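You operate a simulated robot arm through the tools that you are given. There is no shell and no other tool. Be economical: measure what you need, move in short steps, check, and stop when the job is done.

You run a simulated two-armed robot. Do the job below in one go: nothing can be reset, and whatever is moved stays where it is left.

## Task
Set the ticket's air pressure, clamp the short profile on the bed and push the ticket's steel bar in flush.
Fine: the ticket lies on the long tray and stays there; set the pressure dial before the push; use the red slide and draw it back; leave the clamp shut.

It is judged by the outcome, as a careful person would: the job done as asked, and still so three seconds after it is handed in. It fails if anything else is knocked over, pushed out of place, dropped, spilled or broken.

## Robot
Two 7-joint arms with two-finger parallel grippers on one trunk, on a base that drives. Base frame: it is fixed to the floor where the robot stands at the start and does not move with it; the origin is under the middle of the robot, x ahead of it, y to its left, z up; the surface under the hand at the start is at about z = 840. Readings come in mm, degrees, newtons and seconds.
The left shoulder is at the start at [-82, 119, 851], the right one opposite. With the tool pointing down near the work surface each hand reaches from about 140 to 580 mm from the robot's upright axis, wherever it stands, measured 20 degrees to its own side. Places, roughly: channel of the clamp board [600, 0, 900]; clamp switch [500, 0, 900]; pressure dial [500, 200, 900]; red slide [600, -100, 900]; yellow lever [500, 0, 900]. Payload 3.43 kg a hand.
Tool frame (each hand has its own): the origin (TCP) lies between the finger pads and is the grasp point; the fingertips stand 30 mm ahead of it; z points along the fingers, y is the line along which they close. The gripper opens to 94 mm. The fingers are 28 mm wide and 10 mm thick; the gripper's body (50 by 96 mm) begins 55 mm behind the TCP.
Orientation is that of the tool frame in the base frame, as [roll, pitch, yaw] about the fixed x, y, z axes, in that order (R = Rz(yaw) Ry(pitch) Rx(roll)). With the fingers straight down and closing along the base's y, the tool's x points along the base's -x, its y along +y and its z along -z.

## Interface
- The arms move only by the tool send_rows. It takes "left_increments", "right_increments" or both (then of equal length, played together; a hand with none holds still); each is a list of rows, each an object (a shift or turn left out is 0, a gripper value left out holds the last) with "delta_pos": the shift along the base's x, y, z in cm, a list of three; "rot": the turn, a rotation vector about the base's x, y, z in degrees, a list of three; "claw": the gripper command, from -1 (shut) to 1 (fully open), values between in proportion. In form: [{"delta_pos": [tx, ty, tz], "rot": [wx, wy, wz], "claw": claw}, ...]. A call has 1 to 8 rows; each row is the pose to reach, as a shift and turn from the pose commanded when the call began. Rows are played at 5 a second. More than 50 mm and 8.6 degrees between two rows, or a gripper value outside its range, and nothing of the call is played. Where a pose cannot be reached the arm comes as near as it can. A force on the tool above 40 N (or 10 N above the force at the start of the call, whichever is more), or a blocked arm, ends the call early, and 0.2 s more pass. The fingers move at their own pace (about 153 mm/s each) and stop on an object; they squeeze with about 25 N. The grip force told is the motor's: it shows also when the fingers shut on nothing. Time passes only in rows, and 0.2 s behind the last, so rows that repeat a pose let the fingers close. It gives the time, the measured TCP pose, the force on the tool (base axes), the opening and the grip force at its end, in the units of the frame above (readings bear some noise), with the torque about the TCP (base axes, N m) and any sound that the robot's microphone picked up, and new pictures: "views" is both (left out), scene, wrist or none (wrist: the cameras of the hands that moved).
- Cameras (640 x 400 px; columns grow to the right, rows downward): "scene" is now at [30.8, -4.7, 1554.2]; the picture's right is [-0.02, -1.00, 0.00], its down [-0.80, 0.02, -0.61] and it looks along [0.61, -0.01, -0.80] (base axes); focal length 287 px, centre (320, 200). "left" rides on the left gripper at [76, -14, -102] in its tool frame; the picture's right is [0.18, 0.98, 0.00], its down [-0.75, 0.14, -0.64] and it looks along [-0.63, 0.12, 0.77] (tool axes); focal length 243 px, centre (320, 200). "right" rides on the right gripper at [76, 14, -103] in its tool frame; the picture's right is [-0.18, 0.98, 0.00], its down [-0.75, -0.14, -0.64] and it looks along [-0.63, -0.12, 0.77] (tool axes); focal length 243 px, centre (320, 200). There is no depth. A picture from a camera that has moved, and an enlarged one, comes with that camera's place and axes in the base frame and with its lens.
- slide_trunk(by): slides the trunk up (or, below 0, down) by that many mm; the arms and the scene camera ride with it, the base frame stays. It gives what a move gives, with no picture.
- steer(legs): drives the robot by 1 to 6 legs, each [ahead, left, turn to the left] in mm, mm and degrees, along the robot's own axes; the way and the turn of a leg run together, so that a leg with both is an arc; at most 1500 mm and 180 degrees a leg. The arms and the cameras ride along, it lands a little off, and it stops where it bumps. It gives what a move gives, and a new picture of the scene camera.
- turn_head(pan, tilt): turns the head with the scene camera to pan (to the left, within 143 degrees either way) and tilt (down, from -29 to 69), counted from straight ahead of the robot. It gives what a move gives, and a new picture of the scene camera.
- inspect(camera, box): a new picture of the part [left, top, right, bottom] of that camera's present view, enlarged. It takes no simulated time.
- sign_off(): hands the job in; it is judged then, once.

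Go step by step. Nothing tells you exact positions but the pictures and the camera data: compare them with the known pose of the tool, close in by small moves and look again before you grip or let go. The budget is 120 turns and 260 pictures, counting those below and the enlarged ones. Unless the task says otherwise, let go and move clear before handing in, and close with one line.

The tools are called by a JSON object that holds its "api" and its "payload". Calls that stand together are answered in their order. send_rows: Moves the arms, as the interface text tells. Its arguments: {"type":"object","properties":{"left_increments":{"type":"array","items":{"type":"object","properties":{"delta_pos":{"type":"array","items":{"type":"number"}},"rot":{"type":"array","items":{"type":"number"}},"claw":{"type":"number"}}}},"right_increments":{"type":"array","items":{"type":"object","properties":{"delta_pos":{"type":"array","items":{"type":"number"}},"rot":{"type":"array","items":{"type":"number"}},"claw":{"type":"number"}}}},"views":{"type":"string","enum":["both","scene","wrist","none"]}},"required":[]} The other tools are called the same way: slide_trunk (by) slides the trunk up or down; steer (legs) drives the base; turn_head (pan, tilt) turns the head that bears the scene camera; inspect (camera, box) takes an enlarged picture of a part of a camera's view; sign_off () hands the job in.

At the start:

```text
time_s: 0.0
left_position: [335.4, 141.1, 1120.2]
left_tcp_rot: [-179.9, 0.1, 180.0]
left_ft_force: [0.0, 0.4, 0.0]
left_ft_torque: [0.0, 0.01, 0.02]
left_gripper_width: 94.1
left_finger_force: 0.1
right_position: [338.0, -132.3, 1120.4]
right_tcp_rot: [-179.9, 0.0, 180.0]
right_ft_force: [-0.7, -0.3, -0.1]
right_ft_torque: [0.0, 0.02, 0.03]
right_gripper_width: 94.1
right_finger_force: 0.1
trunk travel left (down, up): [-275.0, 60.0]
robot x, y, heading: [-0.6, 0.5, -0.2]
head pan, tilt: [-1.4, 52.7]
```

scene: 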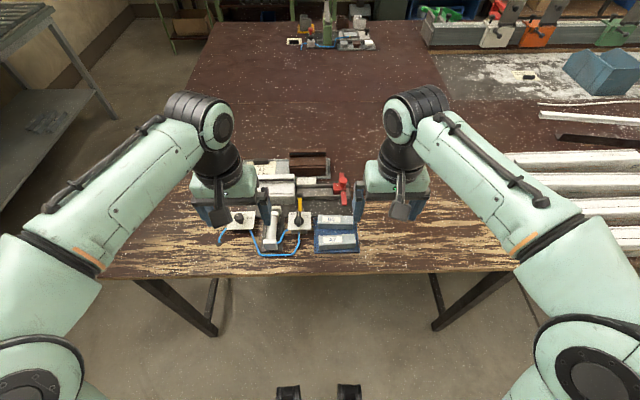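
right: 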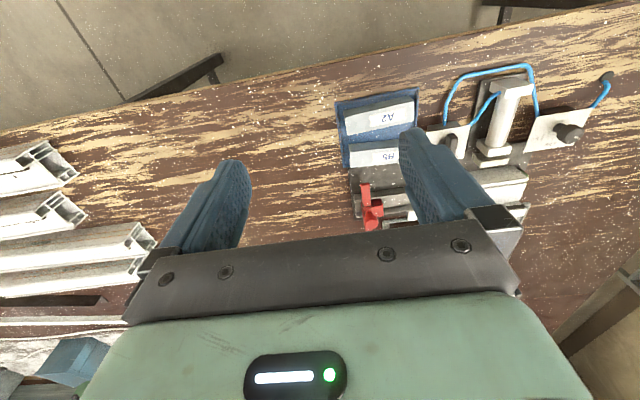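
left: 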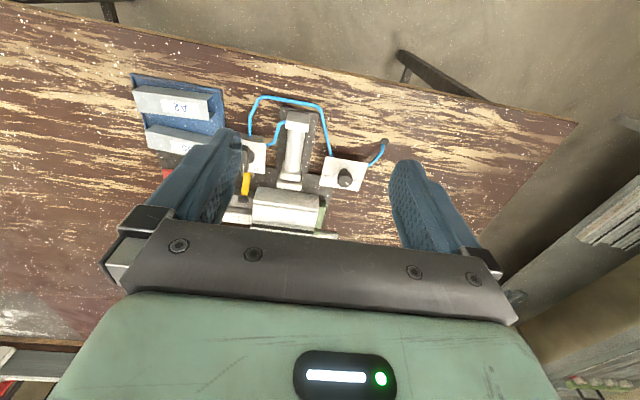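

I see a table with a clamp board in front of me, with a dial, a lever, a red slide and a tray of labelled bars. I'll enlarge the scene to find the ticket and the details.

{"api": "inspect", "payload": {"camera": "scene", "box": [200, 140, 380, 260]}}

{"api": "inspect", "payload": {"camera": "scene", "box": [420, 0, 640, 140]}}

{"api": "inspect", "payload": {"camera": "left", "box": [120, 60, 400, 240]}}

{"api": "inspect", "payload": {"camera": "right", "box": [320, 50, 620, 240]}}

```text
3.33 times, centred on (290, 200) of scene
camera zoom: at [30.8, -4.7, 1554.2], right [-0.02, -1.0, 0.0], down [-0.8, 0.02, -0.61], along [0.61, -0.01, -0.8], focal length 956 px, centre (420, 200)
```

zoom: 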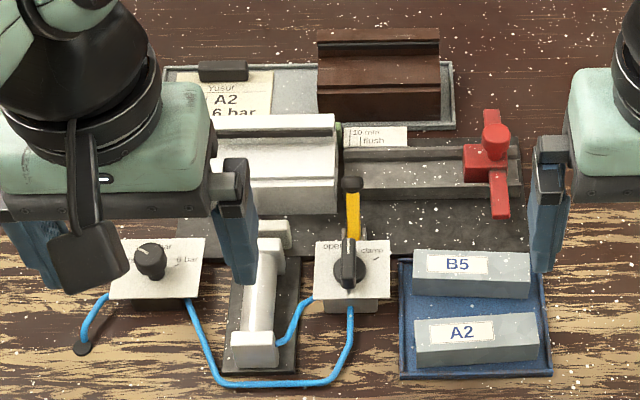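

```text
2.86 times, centred on (530, 70) of scene
camera zoom: at [30.8, -4.7, 1554.2], right [-0.02, -1.0, 0.0], down [-0.8, 0.02, -0.61], along [0.61, -0.01, -0.8], focal length 820 px, centre (-280, 571)
```

zoom: 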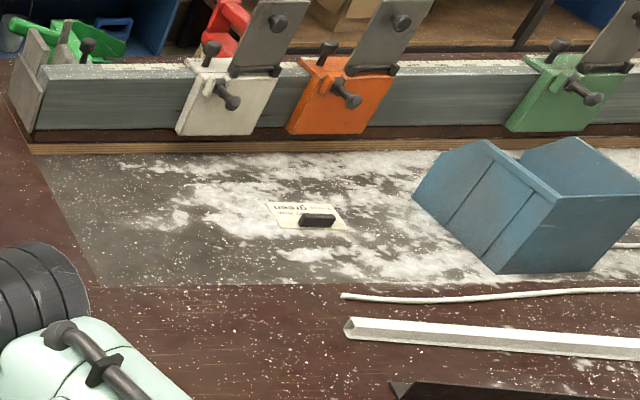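

```text
2.22 times, centred on (260, 150) of left
camera zoom: at [258.2, 128.1, 1222.1], right [-0.18, 0.98, 0.0], down [0.75, 0.14, 0.64], along [0.63, 0.12, -0.77], focal length 539 px, centre (453, 311)
```

zoom: 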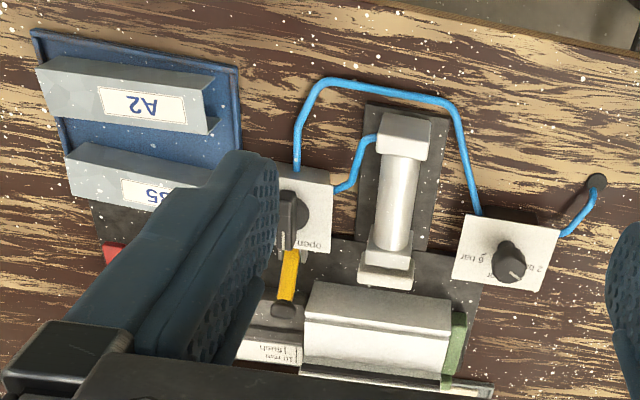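

```text
2.11 times, centred on (470, 145) of right
camera zoom: at [263.5, -117.2, 1222.4], right [0.18, 0.98, 0.0], down [0.75, -0.14, 0.64], along [0.63, -0.12, -0.77], focal length 511 px, centre (4, 316)
```

zoom: 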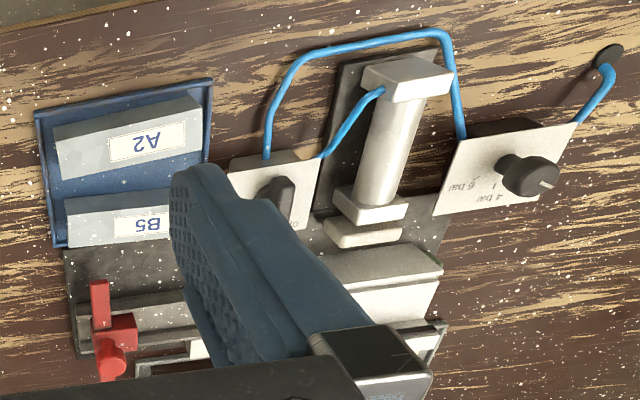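

The ticket reads "Yusuf A2 6 bar". I'll spread both hands apart to clear the view of the board.

{"api": "send_rows", "payload": {"left_increments": [{"delta_pos": [-2, 4, 0]}, {"delta_pos": [-4, 8, 0]}, {"delta_pos": [-6, 12, 0]}, {"delta_pos": [-8, 16, 0]}, {"delta_pos": [-8, 16, 0]}], "right_increments": [{"delta_pos": [-2, -4, 0]}, {"delta_pos": [-4, -8, 0]}, {"delta_pos": [-6, -12, 0]}, {"delta_pos": [-8, -16, 0]}, {"delta_pos": [-8, -16, 0]}], "views": "none"}}

{"api": "inspect", "payload": {"camera": "scene", "box": [210, 135, 370, 265]}}

{"api": "inspect", "payload": {"camera": "scene", "box": [250, 145, 350, 208]}}

{"api": "inspect", "payload": {"camera": "scene", "box": [215, 195, 315, 258]}}

```text
time_s: 1.2
left_position: [258.0, 302.0, 1124.6]
left_tcp_rot: [-180.0, 0.0, 179.9]
left_ft_force: [-0.4, 0.6, 0.2]
left_ft_torque: [-0.03, 0.01, 0.06]
left_gripper_width: 94.0
left_finger_force: 0.2
right_position: [259.1, -292.5, 1118.9]
right_tcp_rot: [-179.9, 0.0, -180.0]
right_ft_force: [1.1, -0.4, -0.2]
right_ft_torque: [0.0, 0.0, -0.01]
right_gripper_width: 94.0
right_finger_force: 0.0
trunk travel left (down, up): [-275.0, 60.0]
robot x, y, heading: [-4.6, -1.8, 0.1]
head pan, tilt: [-1.4, 52.7]
```

```text
3.08 times, centred on (290, 200) of scene
camera zoom: at [31.9, -4.8, 1554.3], right [-0.02, -1.0, 0.0], down [-0.8, 0.02, -0.61], along [0.61, -0.01, -0.8], focal length 883 px, centre (412, 200)
```

zoom: 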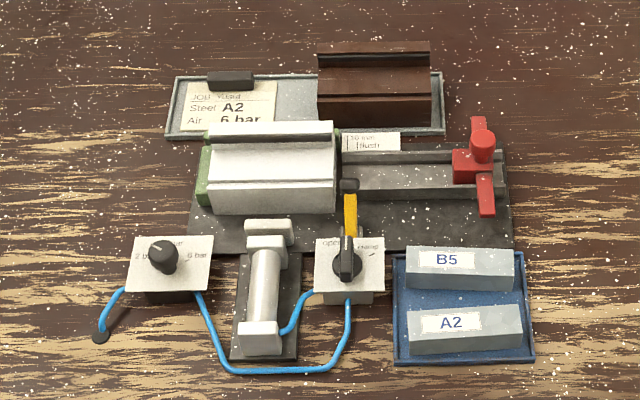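

```text
6.35 times, centred on (300, 176) of scene
camera zoom: at [31.9, -4.8, 1554.3], right [-0.02, -1.0, 0.0], down [-0.8, 0.02, -0.61], along [0.61, -0.01, -0.8], focal length 1822 px, centre (447, 349)
```

zoom: 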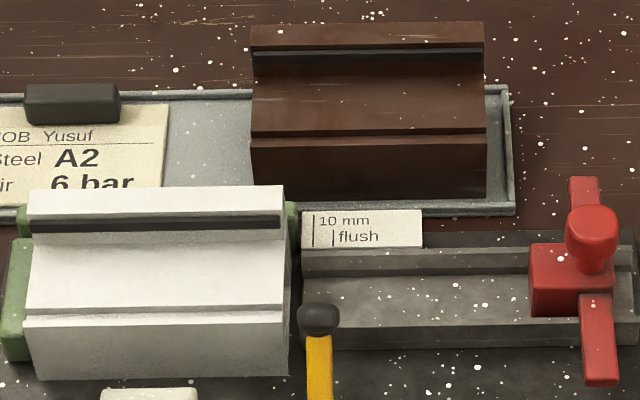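

```text
6.35 times, centred on (265, 226) of scene
camera zoom: at [31.9, -4.8, 1554.3], right [-0.02, -1.0, 0.0], down [-0.8, 0.02, -0.61], along [0.61, -0.01, -0.8], focal length 1822 px, centre (669, 32)
```

zoom: 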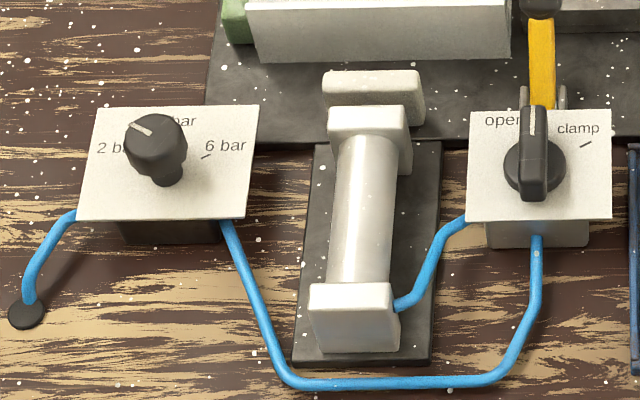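

The ticket says A2, 6 bar. Next I bring the left hand over the dial for a close look, and the right hand over the slide.

{"api": "send_rows", "payload": {"left_increments": [{"delta_pos": [3.5, -2.3, -1.6]}, {"delta_pos": [7, -4.6, -3.2]}, {"delta_pos": [10.5, -6.9, -4.8]}, {"delta_pos": [14, -9.2, -6.4]}, {"delta_pos": [14, -9.2, -6.4]}], "right_increments": [{"delta_pos": [3.5, 2.3, -1]}, {"delta_pos": [7, 4.6, -2]}, {"delta_pos": [10.5, 6.9, -3]}, {"delta_pos": [14, 9.2, -4]}, {"delta_pos": [14, 9.2, -4]}], "views": "wrist"}}

```text
time_s: 2.4
left_position: [396.1, 209.7, 1060.3]
left_tcp_rot: [179.9, 0.1, -179.9]
left_ft_force: [-0.6, -0.5, 0.3]
left_ft_torque: [-0.04, -0.03, -0.01]
left_gripper_width: 94.0
left_finger_force: 0.0
right_position: [398.8, -198.3, 1081.1]
right_tcp_rot: [-180.0, 0.2, -180.0]
right_ft_force: [-0.3, -0.8, 0.3]
right_ft_torque: [0.02, -0.04, -0.02]
right_gripper_width: 93.9
right_finger_force: 0.1
trunk travel left (down, up): [-275.0, 60.0]
robot x, y, heading: [2.4, 3.5, -0.2]
head pan, tilt: [-1.4, 52.7]
camera right: at [323.6, -183.1, 1182.3], right [0.18, 0.98, 0.0], down [0.75, -0.14, 0.64], along [0.63, -0.12, -0.77], focal length 243 px, centre (320, 200)
camera left: at [319.1, 194.9, 1162.9], right [-0.18, 0.98, 0.0], down [0.75, 0.14, 0.64], along [0.63, 0.12, -0.77], focal length 243 px, centre (320, 200)
```

right: 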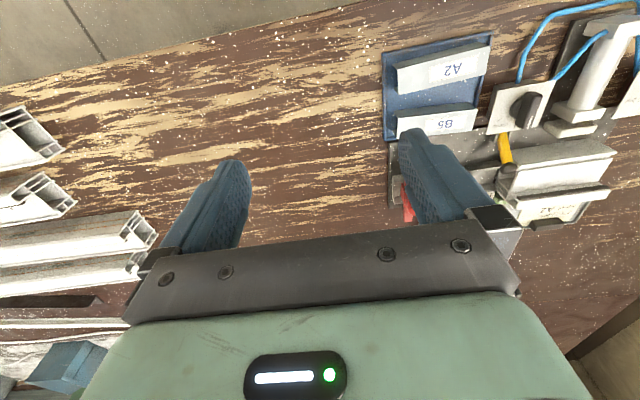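
left: 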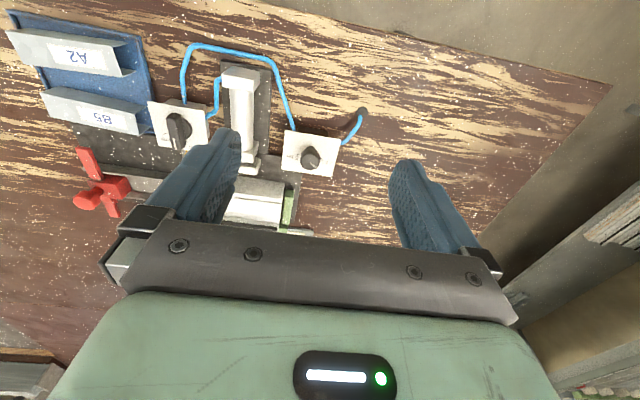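

The dial knob is near (470, 210, 905). I'll zoom on the dial and the rest from these views.

{"api": "inspect", "payload": {"camera": "left", "box": [260, 110, 370, 190]}}

{"api": "inspect", "payload": {"camera": "left", "box": [60, 80, 220, 220]}}

{"api": "inspect", "payload": {"camera": "right", "box": [440, 60, 640, 240]}}

```text
5.00 times, centred on (315, 150) of left
camera zoom: at [319.1, 194.9, 1162.9], right [-0.18, 0.98, 0.0], down [0.75, 0.14, 0.64], along [0.63, 0.12, -0.77], focal length 1213 px, centre (345, 450)
```

zoom: 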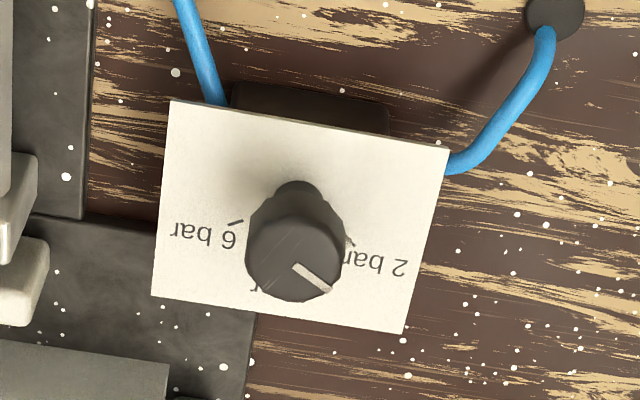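

```text
2.86 times, centred on (140, 150) of left
camera zoom: at [319.1, 194.9, 1162.9], right [-0.18, 0.98, 0.0], down [0.75, 0.14, 0.64], along [0.63, 0.12, -0.77], focal length 693 px, centre (834, 343)
```

zoom: 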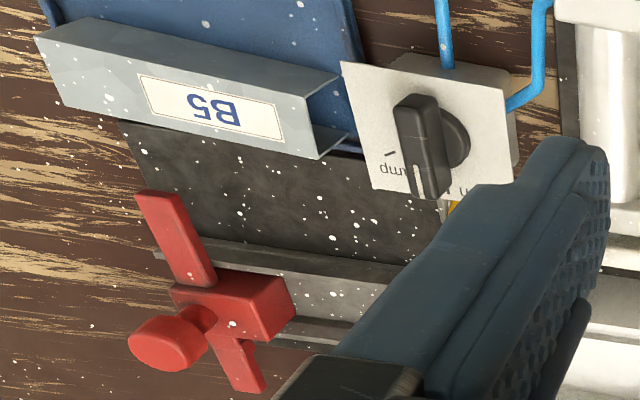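

```text
2.22 times, centred on (540, 150) of right
camera zoom: at [323.6, -183.1, 1182.3], right [0.18, 0.98, 0.0], down [0.75, -0.14, 0.64], along [0.63, -0.12, -0.77], focal length 539 px, centre (-169, 311)
```

zoom: 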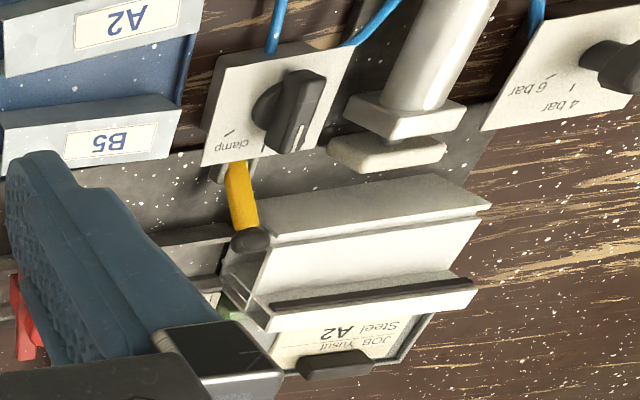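

The panel is flat at z≈862; the knob axis is about (477, 211), with its top near 895 and the pointer between 2 and 4. I turn the left hand anticlockwise above the knob so that it can wind clockwise to 6 bar.

{"api": "send_rows", "payload": {"left_increments": [{"delta_pos": [1.3, 0, -1], "rot": [0, 0, 8], "claw": 0.1}, {"delta_pos": [2.7, 0, -2], "rot": [0, 0, 16], "claw": 0.1}, {"delta_pos": [4, 0, -3], "rot": [0, 0, 24], "claw": 0.1}, {"delta_pos": [5.4, 0.1, -4], "rot": [0, 0, 32], "claw": 0.1}, {"delta_pos": [6.8, 0.1, -5], "rot": [0, 0, 40], "claw": 0.1}, {"delta_pos": [8.1, 0.1, -6], "rot": [0, 0, 48], "claw": 0.1}, {"delta_pos": [8.1, 0.1, -7], "rot": [0, 0, 50], "claw": 0.1}], "views": "wrist"}}

{"api": "inspect", "payload": {"camera": "scene", "box": [190, 180, 310, 255]}}

```text
time_s: 4.0
left_position: [475.8, 211.2, 986.3]
left_tcp_rot: [180.0, 0.0, -129.9]
left_ft_force: [0.9, -0.4, -0.8]
left_ft_torque: [-0.04, 0.01, 0.0]
left_gripper_width: 51.5
left_finger_force: 0.2
right_position: [400.2, -197.2, 1079.5]
right_tcp_rot: [180.0, -0.1, 179.9]
right_ft_force: [-0.1, -0.1, -0.8]
right_ft_torque: [0.05, 0.04, 0.0]
right_gripper_width: 94.1
right_finger_force: 0.1
trunk travel left (down, up): [-275.0, 60.0]
robot x, y, heading: [-1.3, 0.4, -0.1]
head pan, tilt: [-1.4, 52.7]
camera left: at [437.6, 144.1, 1089.2], right [-0.87, 0.49, 0.0], down [0.37, 0.67, 0.64], along [0.31, 0.56, -0.77], focal length 243 px, centre (320, 200)
```

left: 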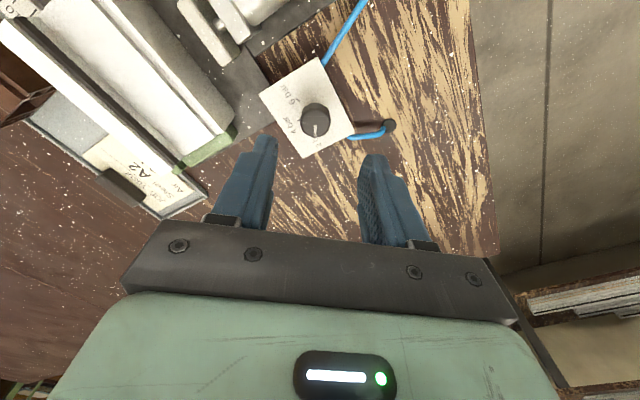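

```text
5.33 times, centred on (250, 218) of scene
camera zoom: at [30.6, -4.6, 1554.2], right [-0.02, -1.0, 0.0], down [-0.8, 0.02, -0.61], along [0.61, -0.02, -0.8], focal length 1530 px, centre (693, 107)
```

zoom: 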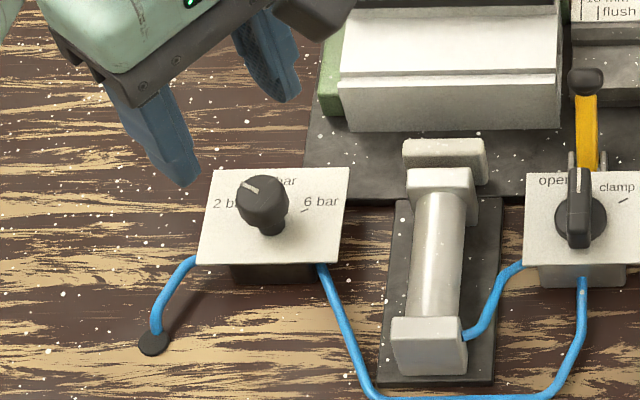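

{"api": "inspect", "payload": {"camera": "left", "box": [250, 50, 370, 160]}}

```text
3.64 times, centred on (310, 105) of left
camera zoom: at [437.6, 144.1, 1089.2], right [-0.87, 0.49, 0.0], down [0.37, 0.67, 0.64], along [0.31, 0.56, -0.77], focal length 882 px, centre (356, 546)
```

zoom: 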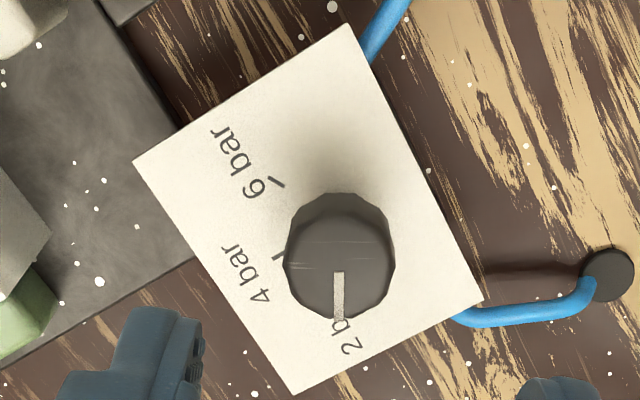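

{"api": "inspect", "payload": {"camera": "left", "box": [310, 80, 350, 105]}}

{"api": "inspect", "payload": {"camera": "left", "box": [305, 85, 355, 135]}}

{"api": "inspect", "payload": {"camera": "left", "box": [280, 80, 330, 130]}}

```text
16.00 times, centred on (330, 92) of left
camera zoom: at [437.6, 144.1, 1089.2], right [-0.87, 0.49, 0.0], down [0.37, 0.67, 0.64], along [0.31, 0.56, -0.77], focal length 3882 px, centre (160, 1920)
```

zoom: 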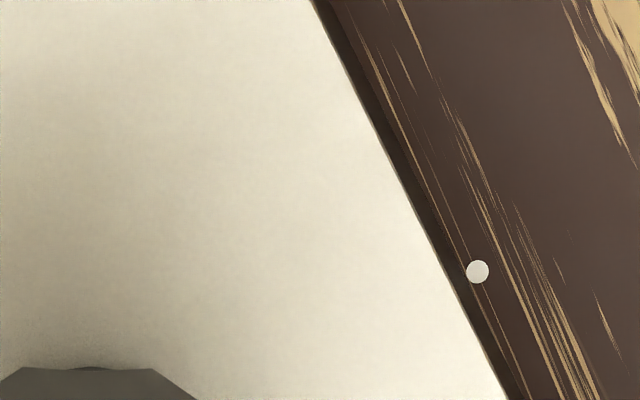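

```text
8.00 times, centred on (330, 110) of left
camera zoom: at [437.6, 144.1, 1089.2], right [-0.87, 0.49, 0.0], down [0.37, 0.67, 0.64], along [0.31, 0.56, -0.77], focal length 1941 px, centre (240, 920)
```

zoom: 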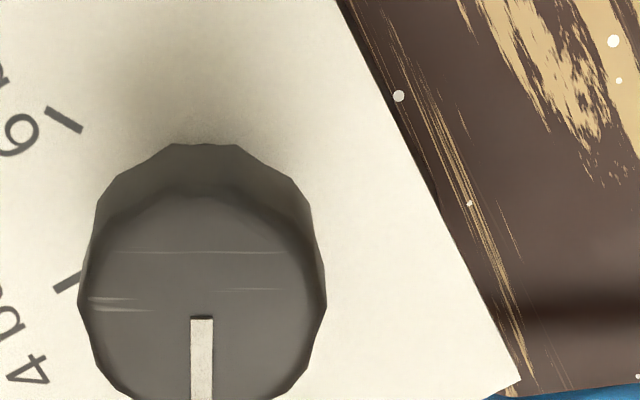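

```text
8.00 times, centred on (305, 105) of left
camera zoom: at [437.6, 144.1, 1089.2], right [-0.87, 0.49, 0.0], down [0.37, 0.67, 0.64], along [0.31, 0.56, -0.77], focal length 1941 px, centre (440, 960)
```

zoom: 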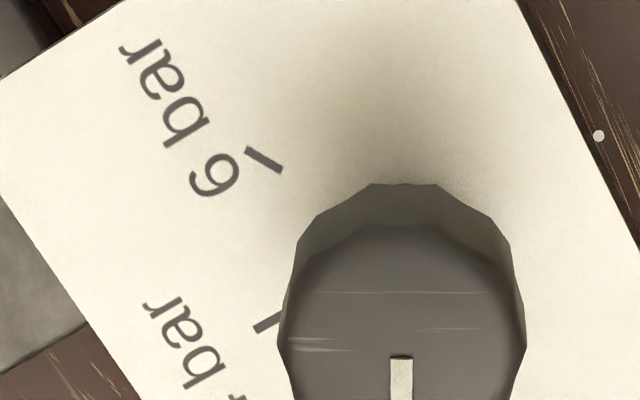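

The ticks lie at ±60° round a centre at (480.4, 212.6), and the pointer stands at about +60°, which is 2 bar. So I turn 120° clockwise: I descend, grip and turn.

{"api": "send_rows", "payload": {"left_increments": [{"delta_pos": [0.4, 0.1, -2], "rot": [0, 0, 8], "claw": 0.1}, {"delta_pos": [0.4, 0.1, -5], "rot": [0, 0, 8], "claw": 0.1}, {"delta_pos": [0.4, 0.1, -8.2], "rot": [0, 0, 8], "claw": 0.1}, {"delta_pos": [0.4, 0.1, -8.2], "rot": [0, 0, 8], "claw": -0.5}, {"delta_pos": [0.4, 0.1, -8.2], "rot": [0, 0, 8], "claw": -1}, {"delta_pos": [0.4, 0.1, -8.2], "rot": [0, 0, 8], "claw": -1}], "views": "wrist"}}

```text
time_s: 5.4
left_position: [480.3, 213.6, 904.3]
left_tcp_rot: [-180.0, 0.0, -122.0]
left_ft_force: [-1.4, -0.8, -3.5]
left_ft_torque: [-0.08, -0.11, 0.01]
left_gripper_width: 25.8
left_finger_force: 44.8
right_position: [399.9, -198.4, 1079.1]
right_tcp_rot: [-180.0, 0.0, 179.9]
right_ft_force: [-0.9, -0.4, 0.9]
right_ft_torque: [0.0, 0.0, -0.02]
right_gripper_width: 93.9
right_finger_force: 0.0
trunk travel left (down, up): [-275.0, 60.0]
robot x, y, heading: [0.2, 1.9, 0.3]
head pan, tilt: [-1.4, 52.7]
camera left: at [452.0, 139.8, 1007.2], right [-0.93, 0.36, 0.0], down [0.28, 0.71, 0.64], along [0.23, 0.6, -0.77], focal length 243 px, centre (320, 200)
```

left: 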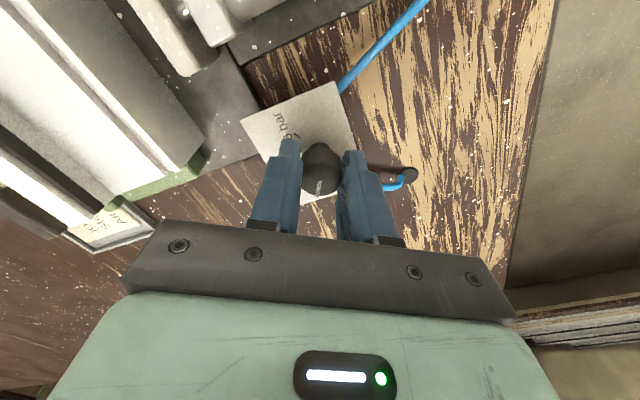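

The knob is gripped with a small force. I turn it clockwise, the first half now.

{"api": "send_rows", "payload": {"left_increments": [{"rot": [0, 0, -8]}, {"rot": [0, 0, -16]}, {"rot": [0, 0, -24]}, {"rot": [0, 0, -32]}, {"rot": [0, 0, -40]}, {"rot": [0, 0, -48]}, {"rot": [0, 0, -56]}, {"rot": [0, 0, -60]}], "views": "wrist"}}

{"api": "send_rows", "payload": {"left_increments": [{"rot": [0, 0, -8]}, {"rot": [0, 0, -16]}, {"rot": [0, 0, -24]}, {"rot": [0, 0, -32]}, {"rot": [0, 0, -40]}, {"rot": [0, 0, -48]}, {"rot": [0, 0, -56]}, {"rot": [0, 0, -60]}], "views": "both"}}

```text
time_s: 7.2
left_position: [479.5, 212.1, 904.8]
left_tcp_rot: [-180.0, 0.1, 177.7]
left_ft_force: [1.4, -1.6, 8.9]
left_ft_torque: [-0.1, -0.66, -0.04]
left_gripper_width: 25.5
left_finger_force: 45.3
right_position: [400.5, -198.2, 1079.7]
right_tcp_rot: [-180.0, 0.0, 180.0]
right_ft_force: [-0.2, -0.3, -0.6]
right_ft_torque: [0.0, -0.03, 0.0]
right_gripper_width: 93.8
right_finger_force: 0.1
trunk travel left (down, up): [-275.0, 60.0]
robot x, y, heading: [-1.0, 5.9, -0.1]
head pan, tilt: [-1.4, 52.7]
camera left: at [403.1, 200.6, 1006.9], right [-0.15, 0.99, 0.0], down [0.76, 0.11, 0.64], along [0.64, 0.09, -0.76], focal length 243 px, centre (320, 200)
```

left: 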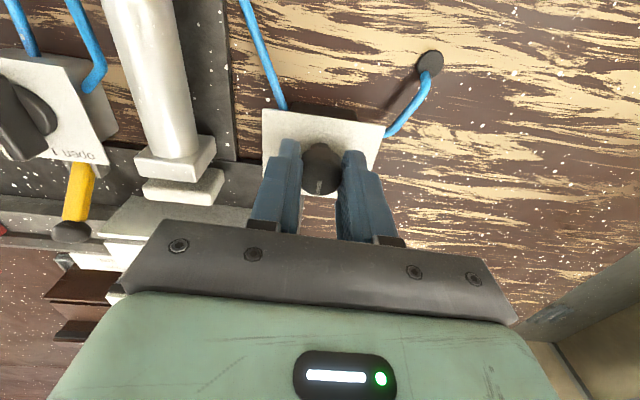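

```text
time_s: 9.0
left_position: [480.2, 211.5, 905.3]
left_tcp_rot: [179.9, 0.1, 117.9]
left_ft_force: [10.1, -0.6, 8.0]
left_ft_torque: [-0.53, -0.45, -0.01]
left_gripper_width: 25.8
left_finger_force: 45.4
right_position: [399.3, -197.7, 1079.6]
right_tcp_rot: [180.0, 0.0, -180.0]
right_ft_force: [-0.4, 0.9, -0.6]
right_ft_torque: [-0.02, 0.01, -0.03]
right_gripper_width: 93.8
right_finger_force: 0.0
trunk travel left (down, up): [-275.0, 60.0]
robot x, y, heading: [0.2, -3.9, 0.2]
head pan, tilt: [-1.4, 52.7]
camera scene: at [31.6, -5.0, 1554.2], right [-0.02, -1.0, 0.0], down [-0.8, 0.02, -0.61], along [0.61, -0.01, -0.8], focal length 287 px, centre (320, 200)
camera left: at [431.7, 272.6, 1007.1], right [0.78, 0.62, 0.0], down [0.48, -0.6, 0.64], along [0.4, -0.5, -0.77], focal length 243 px, centre (320, 200)
```

scene: 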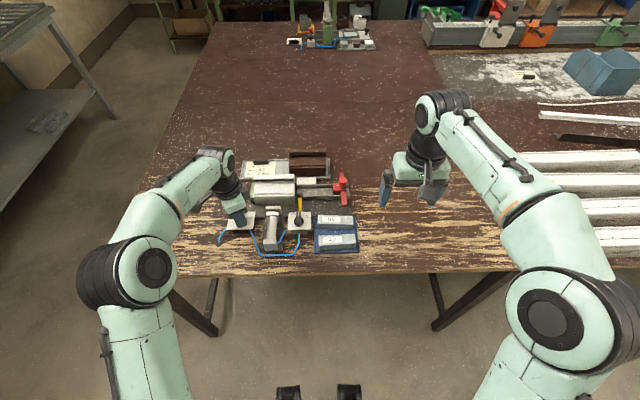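
left: 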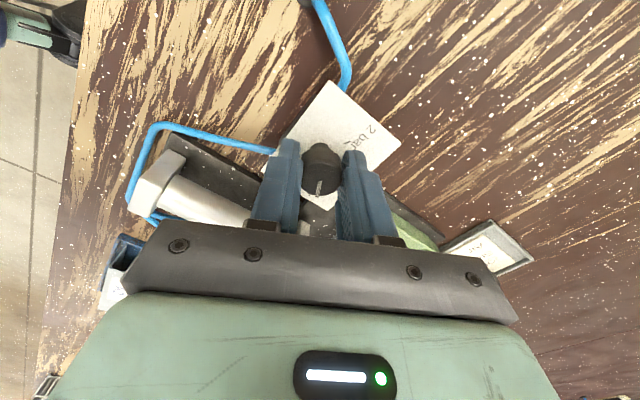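

The turn seems complete. I open and rise to check the pointer.

{"api": "send_rows", "payload": {"left_increments": [{"claw": -0.3}, {"claw": 0.1}, {"delta_pos": [0, 0, 4], "claw": 0.1}, {"delta_pos": [0, 0, 8], "claw": 0.1}, {"delta_pos": [-1, 2, 10], "claw": 0.1}], "views": "none"}}

{"api": "inspect", "payload": {"camera": "left", "box": [260, 60, 400, 170]}}

{"api": "inspect", "payload": {"camera": "scene", "box": [205, 180, 315, 255]}}

```text
time_s: 10.2
left_position: [470.2, 231.7, 1006.0]
left_tcp_rot: [179.9, 0.0, 117.9]
left_ft_force: [-0.3, 0.4, 0.1]
left_ft_torque: [-0.01, -0.02, 0.02]
left_gripper_width: 51.7
left_finger_force: 0.1
right_position: [399.1, -196.2, 1080.7]
right_tcp_rot: [180.0, 0.1, 180.0]
right_ft_force: [-0.3, -1.0, -0.2]
right_ft_torque: [-0.01, 0.0, 0.02]
right_gripper_width: 93.8
right_finger_force: 0.0
trunk travel left (down, up): [-275.0, 60.0]
robot x, y, heading: [-4.1, 0.2, 0.2]
head pan, tilt: [-1.4, 52.7]
```

```text
3.64 times, centred on (330, 115) of left
camera zoom: at [422.2, 292.9, 1107.9], right [0.78, 0.62, 0.0], down [0.48, -0.6, 0.64], along [0.4, -0.5, -0.77], focal length 882 px, centre (284, 509)
```

zoom: 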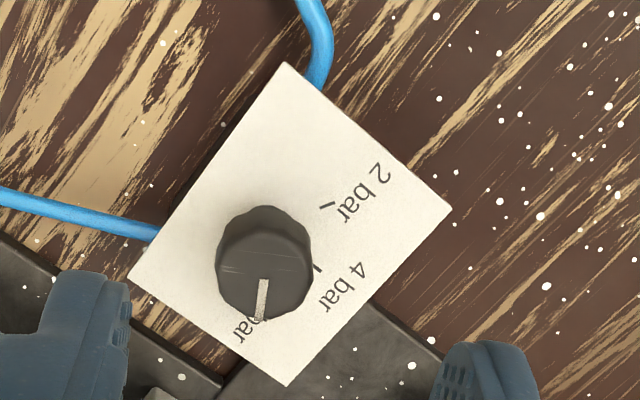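

```text
5.33 times, centred on (260, 218) of scene
camera zoom: at [30.1, -4.0, 1554.2], right [-0.02, -1.0, 0.0], down [-0.79, 0.02, -0.61], along [0.61, -0.02, -0.8], focal length 1530 px, centre (640, 107)
```

zoom: 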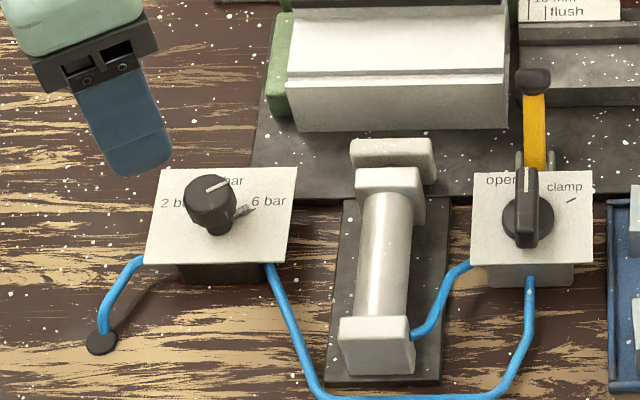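

The pointer measures -59°, so the dial is on 6 bar. Now I move the left hand over the clamp switch to look at its pointer and ticks.

{"api": "send_rows", "payload": {"left_increments": [{"delta_pos": [0, -2.5, 1], "rot": [0, 0, 8]}, {"delta_pos": [-1, -5, 2], "rot": [0, 0, 16]}, {"delta_pos": [-2, -7.5, 3], "rot": [0, 0, 24]}, {"delta_pos": [-3, -10, 3], "rot": [0, 0, 32]}, {"delta_pos": [-3, -12.5, 3], "rot": [0, 0, 40]}, {"delta_pos": [-3, -15, 3], "rot": [0, 0, 48]}, {"delta_pos": [-3, -17.5, 3], "rot": [0, 0, 56]}, {"delta_pos": [-3, -17.5, 3], "rot": [0, 0, 62]}], "views": "wrist"}}

{"api": "inspect", "payload": {"camera": "left", "box": [240, 60, 400, 180]}}

{"api": "inspect", "payload": {"camera": "scene", "box": [280, 195, 320, 220]}}

```text
time_s: 12.0
left_position: [438.8, 59.0, 1032.6]
left_tcp_rot: [179.9, -0.1, -179.8]
left_ft_force: [0.6, -0.1, 0.2]
left_ft_torque: [-0.01, -0.04, -0.02]
left_gripper_width: 51.7
left_finger_force: 0.1
right_position: [400.5, -197.9, 1080.5]
right_tcp_rot: [180.0, -0.1, -179.9]
right_ft_force: [-0.2, 0.5, 0.1]
right_ft_torque: [-0.01, 0.01, 0.0]
right_gripper_width: 94.0
right_finger_force: 0.1
trunk travel left (down, up): [-275.0, 60.0]
robot x, y, heading: [-1.4, -0.2, -0.0]
head pan, tilt: [-1.4, 52.7]
camera left: at [362.7, 44.0, 1135.2], right [-0.19, 0.98, 0.0], down [0.75, 0.14, 0.64], along [0.63, 0.12, -0.77], focal length 243 px, centre (320, 200)
```

left: 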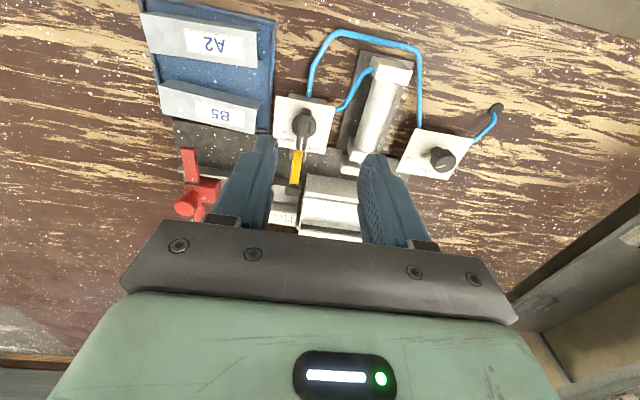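

```text
3.33 times, centred on (320, 120) of left
camera zoom: at [362.7, 44.0, 1135.2], right [-0.19, 0.98, 0.0], down [0.75, 0.14, 0.64], along [0.63, 0.12, -0.77], focal length 809 px, centre (320, 467)
```

zoom: 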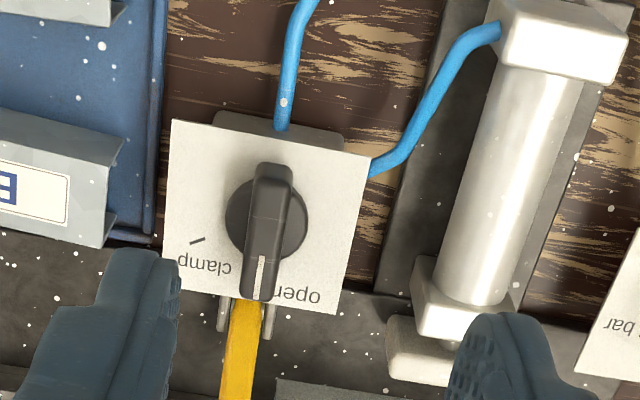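

```text
16.00 times, centred on (300, 208) of scene
camera zoom: at [30.8, -4.4, 1554.2], right [-0.02, -1.0, 0.0], down [-0.8, 0.02, -0.61], along [0.61, -0.02, -0.8], focal length 4591 px, centre (640, 80)
```

zoom: 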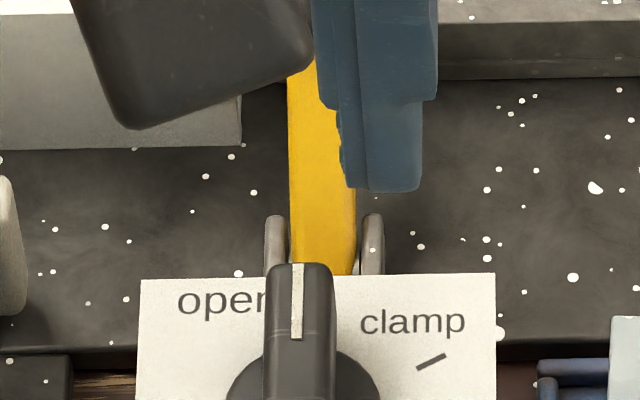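

The switch paddle points straight ahead ("open"), at about (472, 47) with its top near 900; the clamp tick is at about -50°. I descend partly over it and check the alignment.

{"api": "send_rows", "payload": {"left_increments": [{"delta_pos": [1.5, -0.6, -2]}, {"delta_pos": [3.3, -1.2, -4.5]}, {"delta_pos": [3.3, -1.2, -8]}, {"delta_pos": [3.3, -1.2, -8]}], "views": "wrist"}}

{"api": "inspect", "payload": {"camera": "left", "box": [240, 80, 400, 200]}}

{"api": "inspect", "payload": {"camera": "scene", "box": [250, 175, 350, 245]}}

```text
time_s: 13.0
left_position: [469.0, 44.3, 955.0]
left_tcp_rot: [-180.0, 0.0, 180.0]
left_ft_force: [0.9, -0.9, 0.0]
left_ft_torque: [0.02, 0.0, 0.01]
left_gripper_width: 51.7
left_finger_force: 0.1
right_position: [398.9, -197.8, 1079.8]
right_tcp_rot: [-179.9, -0.1, 180.0]
right_ft_force: [0.1, 0.2, 0.0]
right_ft_torque: [0.05, -0.02, 0.01]
right_gripper_width: 93.9
right_finger_force: 0.0
trunk travel left (down, up): [-275.0, 60.0]
robot x, y, heading: [-3.6, -0.6, 0.1]
head pan, tilt: [-1.4, 52.7]
camera left: at [392.5, 30.5, 1057.0], right [-0.18, 0.98, 0.0], down [0.75, 0.14, 0.64], along [0.63, 0.12, -0.77], focal length 243 px, centre (320, 200)
```

left: 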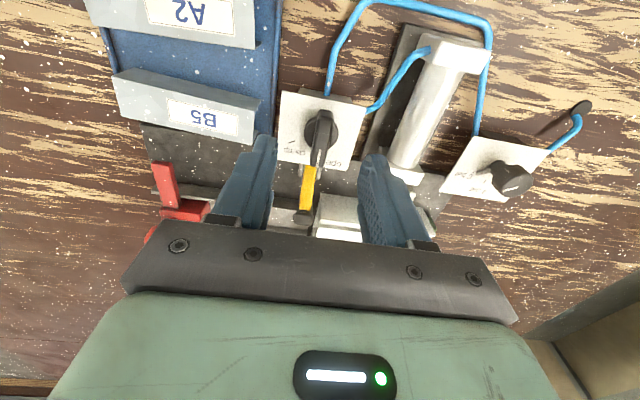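

```text
3.33 times, centred on (320, 140) of left
camera zoom: at [392.5, 30.5, 1057.0], right [-0.18, 0.98, 0.0], down [0.75, 0.14, 0.64], along [0.63, 0.12, -0.77], focal length 809 px, centre (320, 400)
```

zoom: 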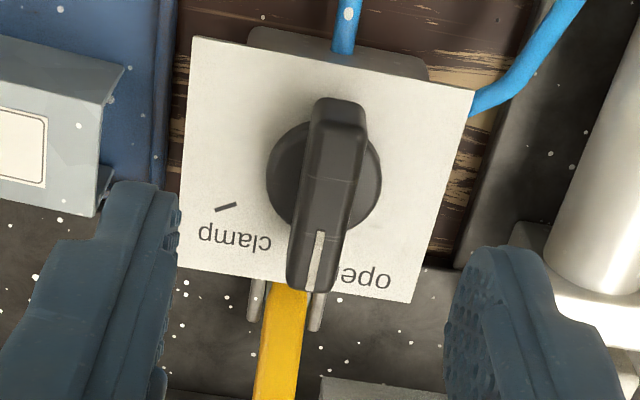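

```text
5.71 times, centred on (300, 210) of scene
camera zoom: at [30.8, -4.9, 1554.2], right [-0.02, -1.0, 0.0], down [-0.8, 0.02, -0.61], along [0.61, -0.01, -0.8], focal length 1640 px, centre (434, 143)
```

zoom: 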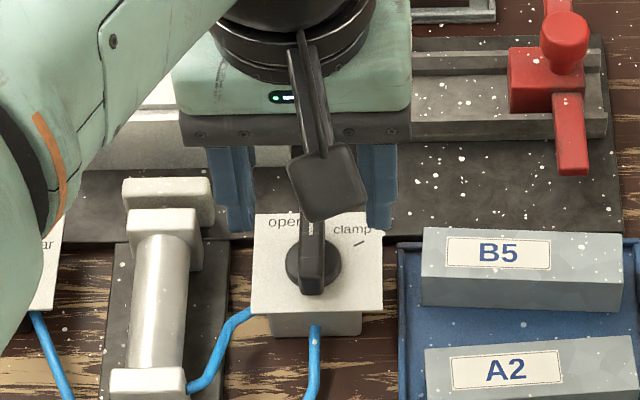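

The switch axis refines to (478.5, 47.5) with the clamp tick at -60°. I lower onto it and close.

{"api": "send_rows", "payload": {"left_increments": [{"delta_pos": [0.95, 0.3, -1.5]}, {"delta_pos": [0.95, 0.3, -4]}, {"delta_pos": [0.95, 0.3, -5.1]}, {"delta_pos": [0.95, 0.3, -5.1], "claw": -0.5}, {"delta_pos": [0.95, 0.3, -5.1], "claw": -1}, {"delta_pos": [0.95, 0.3, -5.1], "claw": -1}], "views": "wrist"}}

```text
time_s: 14.4
left_position: [481.2, 47.4, 903.5]
left_tcp_rot: [-179.9, 0.0, 180.0]
left_ft_force: [-0.6, -4.5, -1.4]
left_ft_torque: [-0.23, -0.09, 0.02]
left_gripper_width: 27.4
left_finger_force: 45.0
right_position: [399.5, -198.1, 1078.8]
right_tcp_rot: [180.0, -0.1, -180.0]
right_ft_force: [-0.1, 0.1, 0.1]
right_ft_torque: [0.01, 0.0, 0.0]
right_gripper_width: 93.9
right_finger_force: 0.2
trunk travel left (down, up): [-275.0, 60.0]
robot x, y, heading: [-2.6, 4.8, -0.1]
head pan, tilt: [-1.4, 52.7]
camera left: at [404.5, 32.9, 1005.1], right [-0.18, 0.98, 0.0], down [0.75, 0.14, 0.64], along [0.63, 0.12, -0.77], focal length 243 px, centre (320, 200)
```

left: 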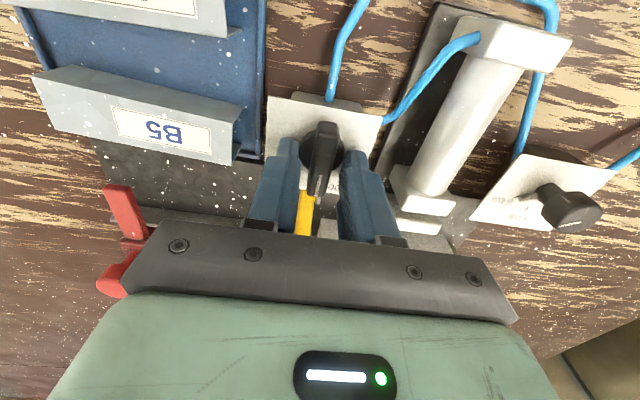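

The fingers are closed at 27 mm, on the knob's round body, which also turns with the paddle. I turn 60° clockwise.

{"api": "send_rows", "payload": {"left_increments": [{"rot": [0, 0, -8]}, {"rot": [0, 0, -16]}, {"rot": [0, 0, -24]}, {"rot": [0, 0, -32]}, {"rot": [0, 0, -40]}, {"rot": [0, 0, -48]}, {"rot": [0, 0, -56]}, {"rot": [0, 0, -60]}], "views": "both"}}

```text
time_s: 16.2
left_position: [478.8, 43.2, 903.0]
left_tcp_rot: [-179.6, 0.1, 119.7]
left_ft_force: [-19.9, -24.3, -5.0]
left_ft_torque: [-0.2, 0.89, 0.37]
left_gripper_width: 27.3
left_finger_force: 44.9
right_position: [397.1, -201.8, 1078.9]
right_tcp_rot: [179.9, 0.2, 179.9]
right_ft_force: [1.1, 0.3, -0.3]
right_ft_torque: [0.03, 0.01, -0.02]
right_gripper_width: 94.1
right_finger_force: 0.0
trunk travel left (down, up): [-275.0, 60.0]
robot x, y, heading: [1.7, 1.4, 0.1]
head pan, tilt: [-1.4, 52.7]
camera scene: at [28.2, -8.3, 1554.2], right [-0.03, -1.0, 0.0], down [-0.79, 0.02, -0.61], along [0.61, -0.01, -0.79], focal length 287 px, centre (320, 200)
camera left: at [428.5, 102.0, 1005.2], right [0.76, 0.65, -0.01], down [0.5, -0.58, 0.64], along [0.41, -0.49, -0.77], focal length 243 px, centre (320, 200)
```

scene: 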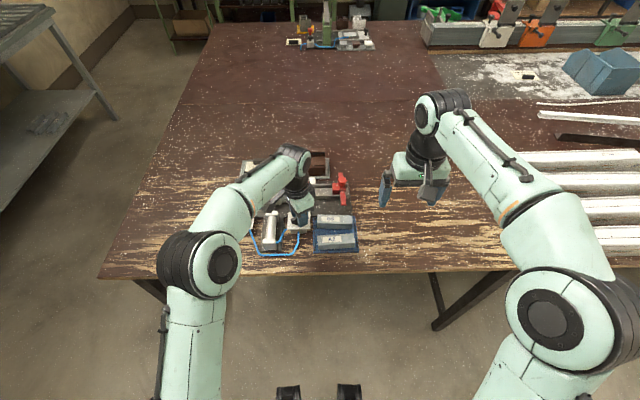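
left: 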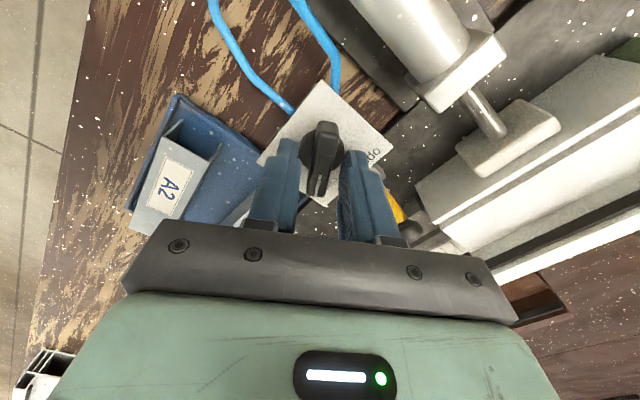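

The cylinder rod has extended onto the profile. There's a side force, so I release slightly, rise and look.

{"api": "send_rows", "payload": {"left_increments": [{"claw": -0.25}, {"claw": -0.25}, {"delta_pos": [0, 0, 3], "claw": -0.25}, {"delta_pos": [0, 0, 7], "claw": -0.25}, {"delta_pos": [-1, 2, 10], "claw": -0.25}], "views": "none"}}

{"api": "inspect", "payload": {"camera": "left", "box": [240, 60, 420, 200]}}

{"api": "inspect", "payload": {"camera": "scene", "box": [230, 150, 360, 260]}}

```text
time_s: 17.4
left_position: [471.9, 65.1, 1003.4]
left_tcp_rot: [180.0, 0.0, 120.0]
left_ft_force: [0.6, 0.2, -0.2]
left_ft_torque: [-0.06, -0.01, 0.03]
left_gripper_width: 35.4
left_finger_force: 0.1
right_position: [399.1, -196.4, 1079.8]
right_tcp_rot: [179.9, 0.0, -180.0]
right_ft_force: [-0.8, 0.0, 0.3]
right_ft_torque: [-0.02, -0.01, -0.03]
right_gripper_width: 94.1
right_finger_force: 0.1
trunk travel left (down, up): [-275.0, 60.0]
robot x, y, heading: [0.3, 4.8, -0.0]
head pan, tilt: [-1.4, 52.7]
```

```text
2.86 times, centred on (330, 130) of left
camera zoom: at [420.3, 125.4, 1104.9], right [0.76, 0.65, 0.0], down [0.5, -0.58, 0.64], along [0.42, -0.49, -0.77], focal length 693 px, centre (291, 400)
```

zoom: 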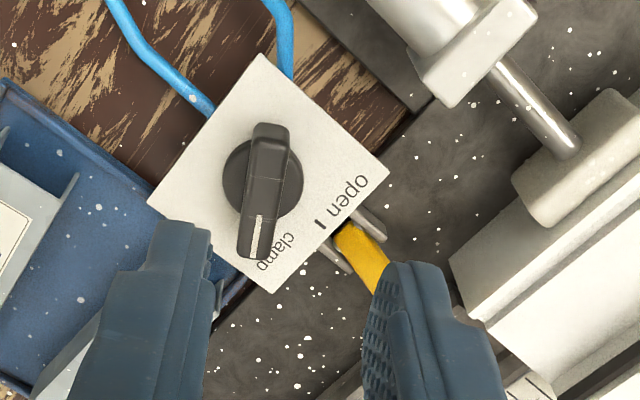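

```text
3.64 times, centred on (295, 205) of scene
camera zoom: at [30.1, -3.7, 1554.2], right [-0.02, -1.0, 0.0], down [-0.8, 0.02, -0.61], along [0.61, -0.02, -0.8], focal length 1043 px, centre (411, 182)
```

zoom: 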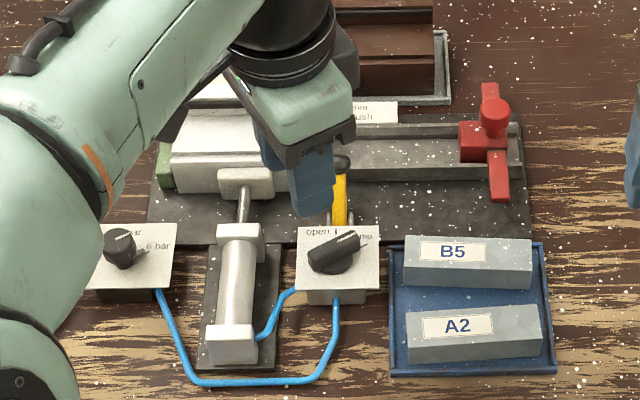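

The clamp is shut on the profile and the switch sits on its clamp tick. I send the left hand aside and turn the right hand 90° so that it can grip bar A2 across its width.

{"api": "send_rows", "payload": {"left_increments": [{"delta_pos": [-2, 2.5, 2], "rot": [0, 0, 8]}, {"delta_pos": [-4, 5, 4], "rot": [0, 0, 16]}, {"delta_pos": [-6, 7.5, 6], "rot": [0, 0, 24]}, {"delta_pos": [-8, 10, 8], "rot": [0, 0, 32]}, {"delta_pos": [-10, 12.5, 10], "rot": [0, 0, 40]}, {"delta_pos": [-12, 15, 10], "rot": [0, 0, 48]}, {"delta_pos": [-14, 17.5, 10], "rot": [0, 0, 56]}, {"delta_pos": [-15, 19, 10], "rot": [0, 0, 60]}], "right_increments": [{"delta_pos": [0, 0, 0], "rot": [0, 0, 8]}, {"delta_pos": [0, 0, 0], "rot": [0, 0, 16]}, {"delta_pos": [0, 0, 0], "rot": [0, 0, 24]}, {"delta_pos": [0, 0, 0], "rot": [0, 0, 32]}, {"delta_pos": [1, 0.5, 0], "rot": [0, 0, 40]}, {"delta_pos": [2, 1, -1], "rot": [0, 0, 48]}, {"delta_pos": [3, 2, -2], "rot": [0, 0, 56]}, {"delta_pos": [4, 3, -3], "rot": [0, 0, 64]}], "views": "none"}}

{"api": "send_rows", "payload": {"right_increments": [{"delta_pos": [1, 1, 0], "rot": [0, 0, 8]}, {"delta_pos": [2, 1.5, 0], "rot": [0, 0, 16]}, {"delta_pos": [3, 2, 0], "rot": [0, 0, 24]}, {"delta_pos": [3, 2, 0], "rot": [0, 0, 26]}], "views": "both"}}

```text
time_s: 19.2
left_position: [320.5, 258.2, 1097.6]
left_tcp_rot: [180.0, 0.0, -179.9]
left_ft_force: [-0.2, 0.4, 0.6]
left_ft_torque: [0.01, -0.03, 0.01]
left_gripper_width: 35.3
left_finger_force: 0.1
right_position: [438.8, -168.3, 1049.5]
right_tcp_rot: [180.0, -0.1, -115.9]
right_ft_force: [-0.3, -0.3, 0.4]
right_ft_torque: [0.0, 0.0, 0.03]
right_gripper_width: 94.0
right_finger_force: 0.0
trunk travel left (down, up): [-275.0, 60.0]
robot x, y, heading: [-0.9, 0.8, -0.2]
head pan, tilt: [-1.4, 52.7]
```

```text
time_s: 20.2
left_position: [322.2, 257.6, 1099.3]
left_tcp_rot: [180.0, 0.0, -180.0]
left_ft_force: [-0.3, -0.6, -0.5]
left_ft_torque: [-0.01, -0.01, -0.01]
left_gripper_width: 35.3
left_finger_force: 0.1
right_position: [467.4, -148.2, 1050.7]
right_tcp_rot: [179.9, 0.0, -89.8]
right_ft_force: [0.1, 0.8, 0.0]
right_ft_torque: [0.03, 0.0, 0.0]
right_gripper_width: 94.2
right_finger_force: 0.1
trunk travel left (down, up): [-275.0, 60.0]
robot x, y, heading: [1.3, 1.6, 0.1]
head pan, tilt: [-1.4, 52.7]
camera scene: at [30.5, -4.9, 1554.2], right [-0.02, -1.0, 0.0], down [-0.8, 0.02, -0.61], along [0.61, -0.01, -0.8], focal length 287 px, centre (320, 200)
camera right: at [455.1, -224.6, 1152.9], right [-0.98, 0.18, 0.0], down [0.14, 0.75, 0.64], along [0.12, 0.63, -0.77], focal length 243 px, centre (320, 200)
```

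scene: 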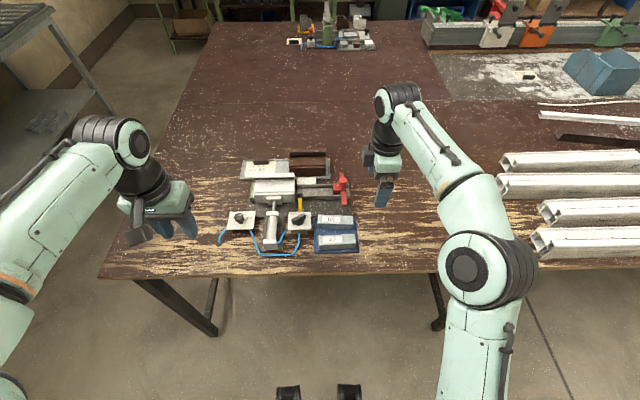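
right: 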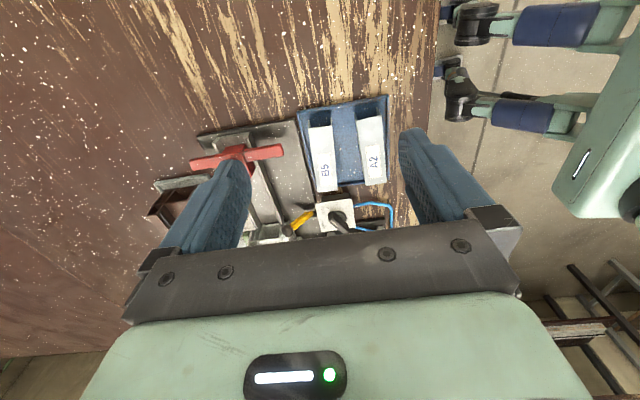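

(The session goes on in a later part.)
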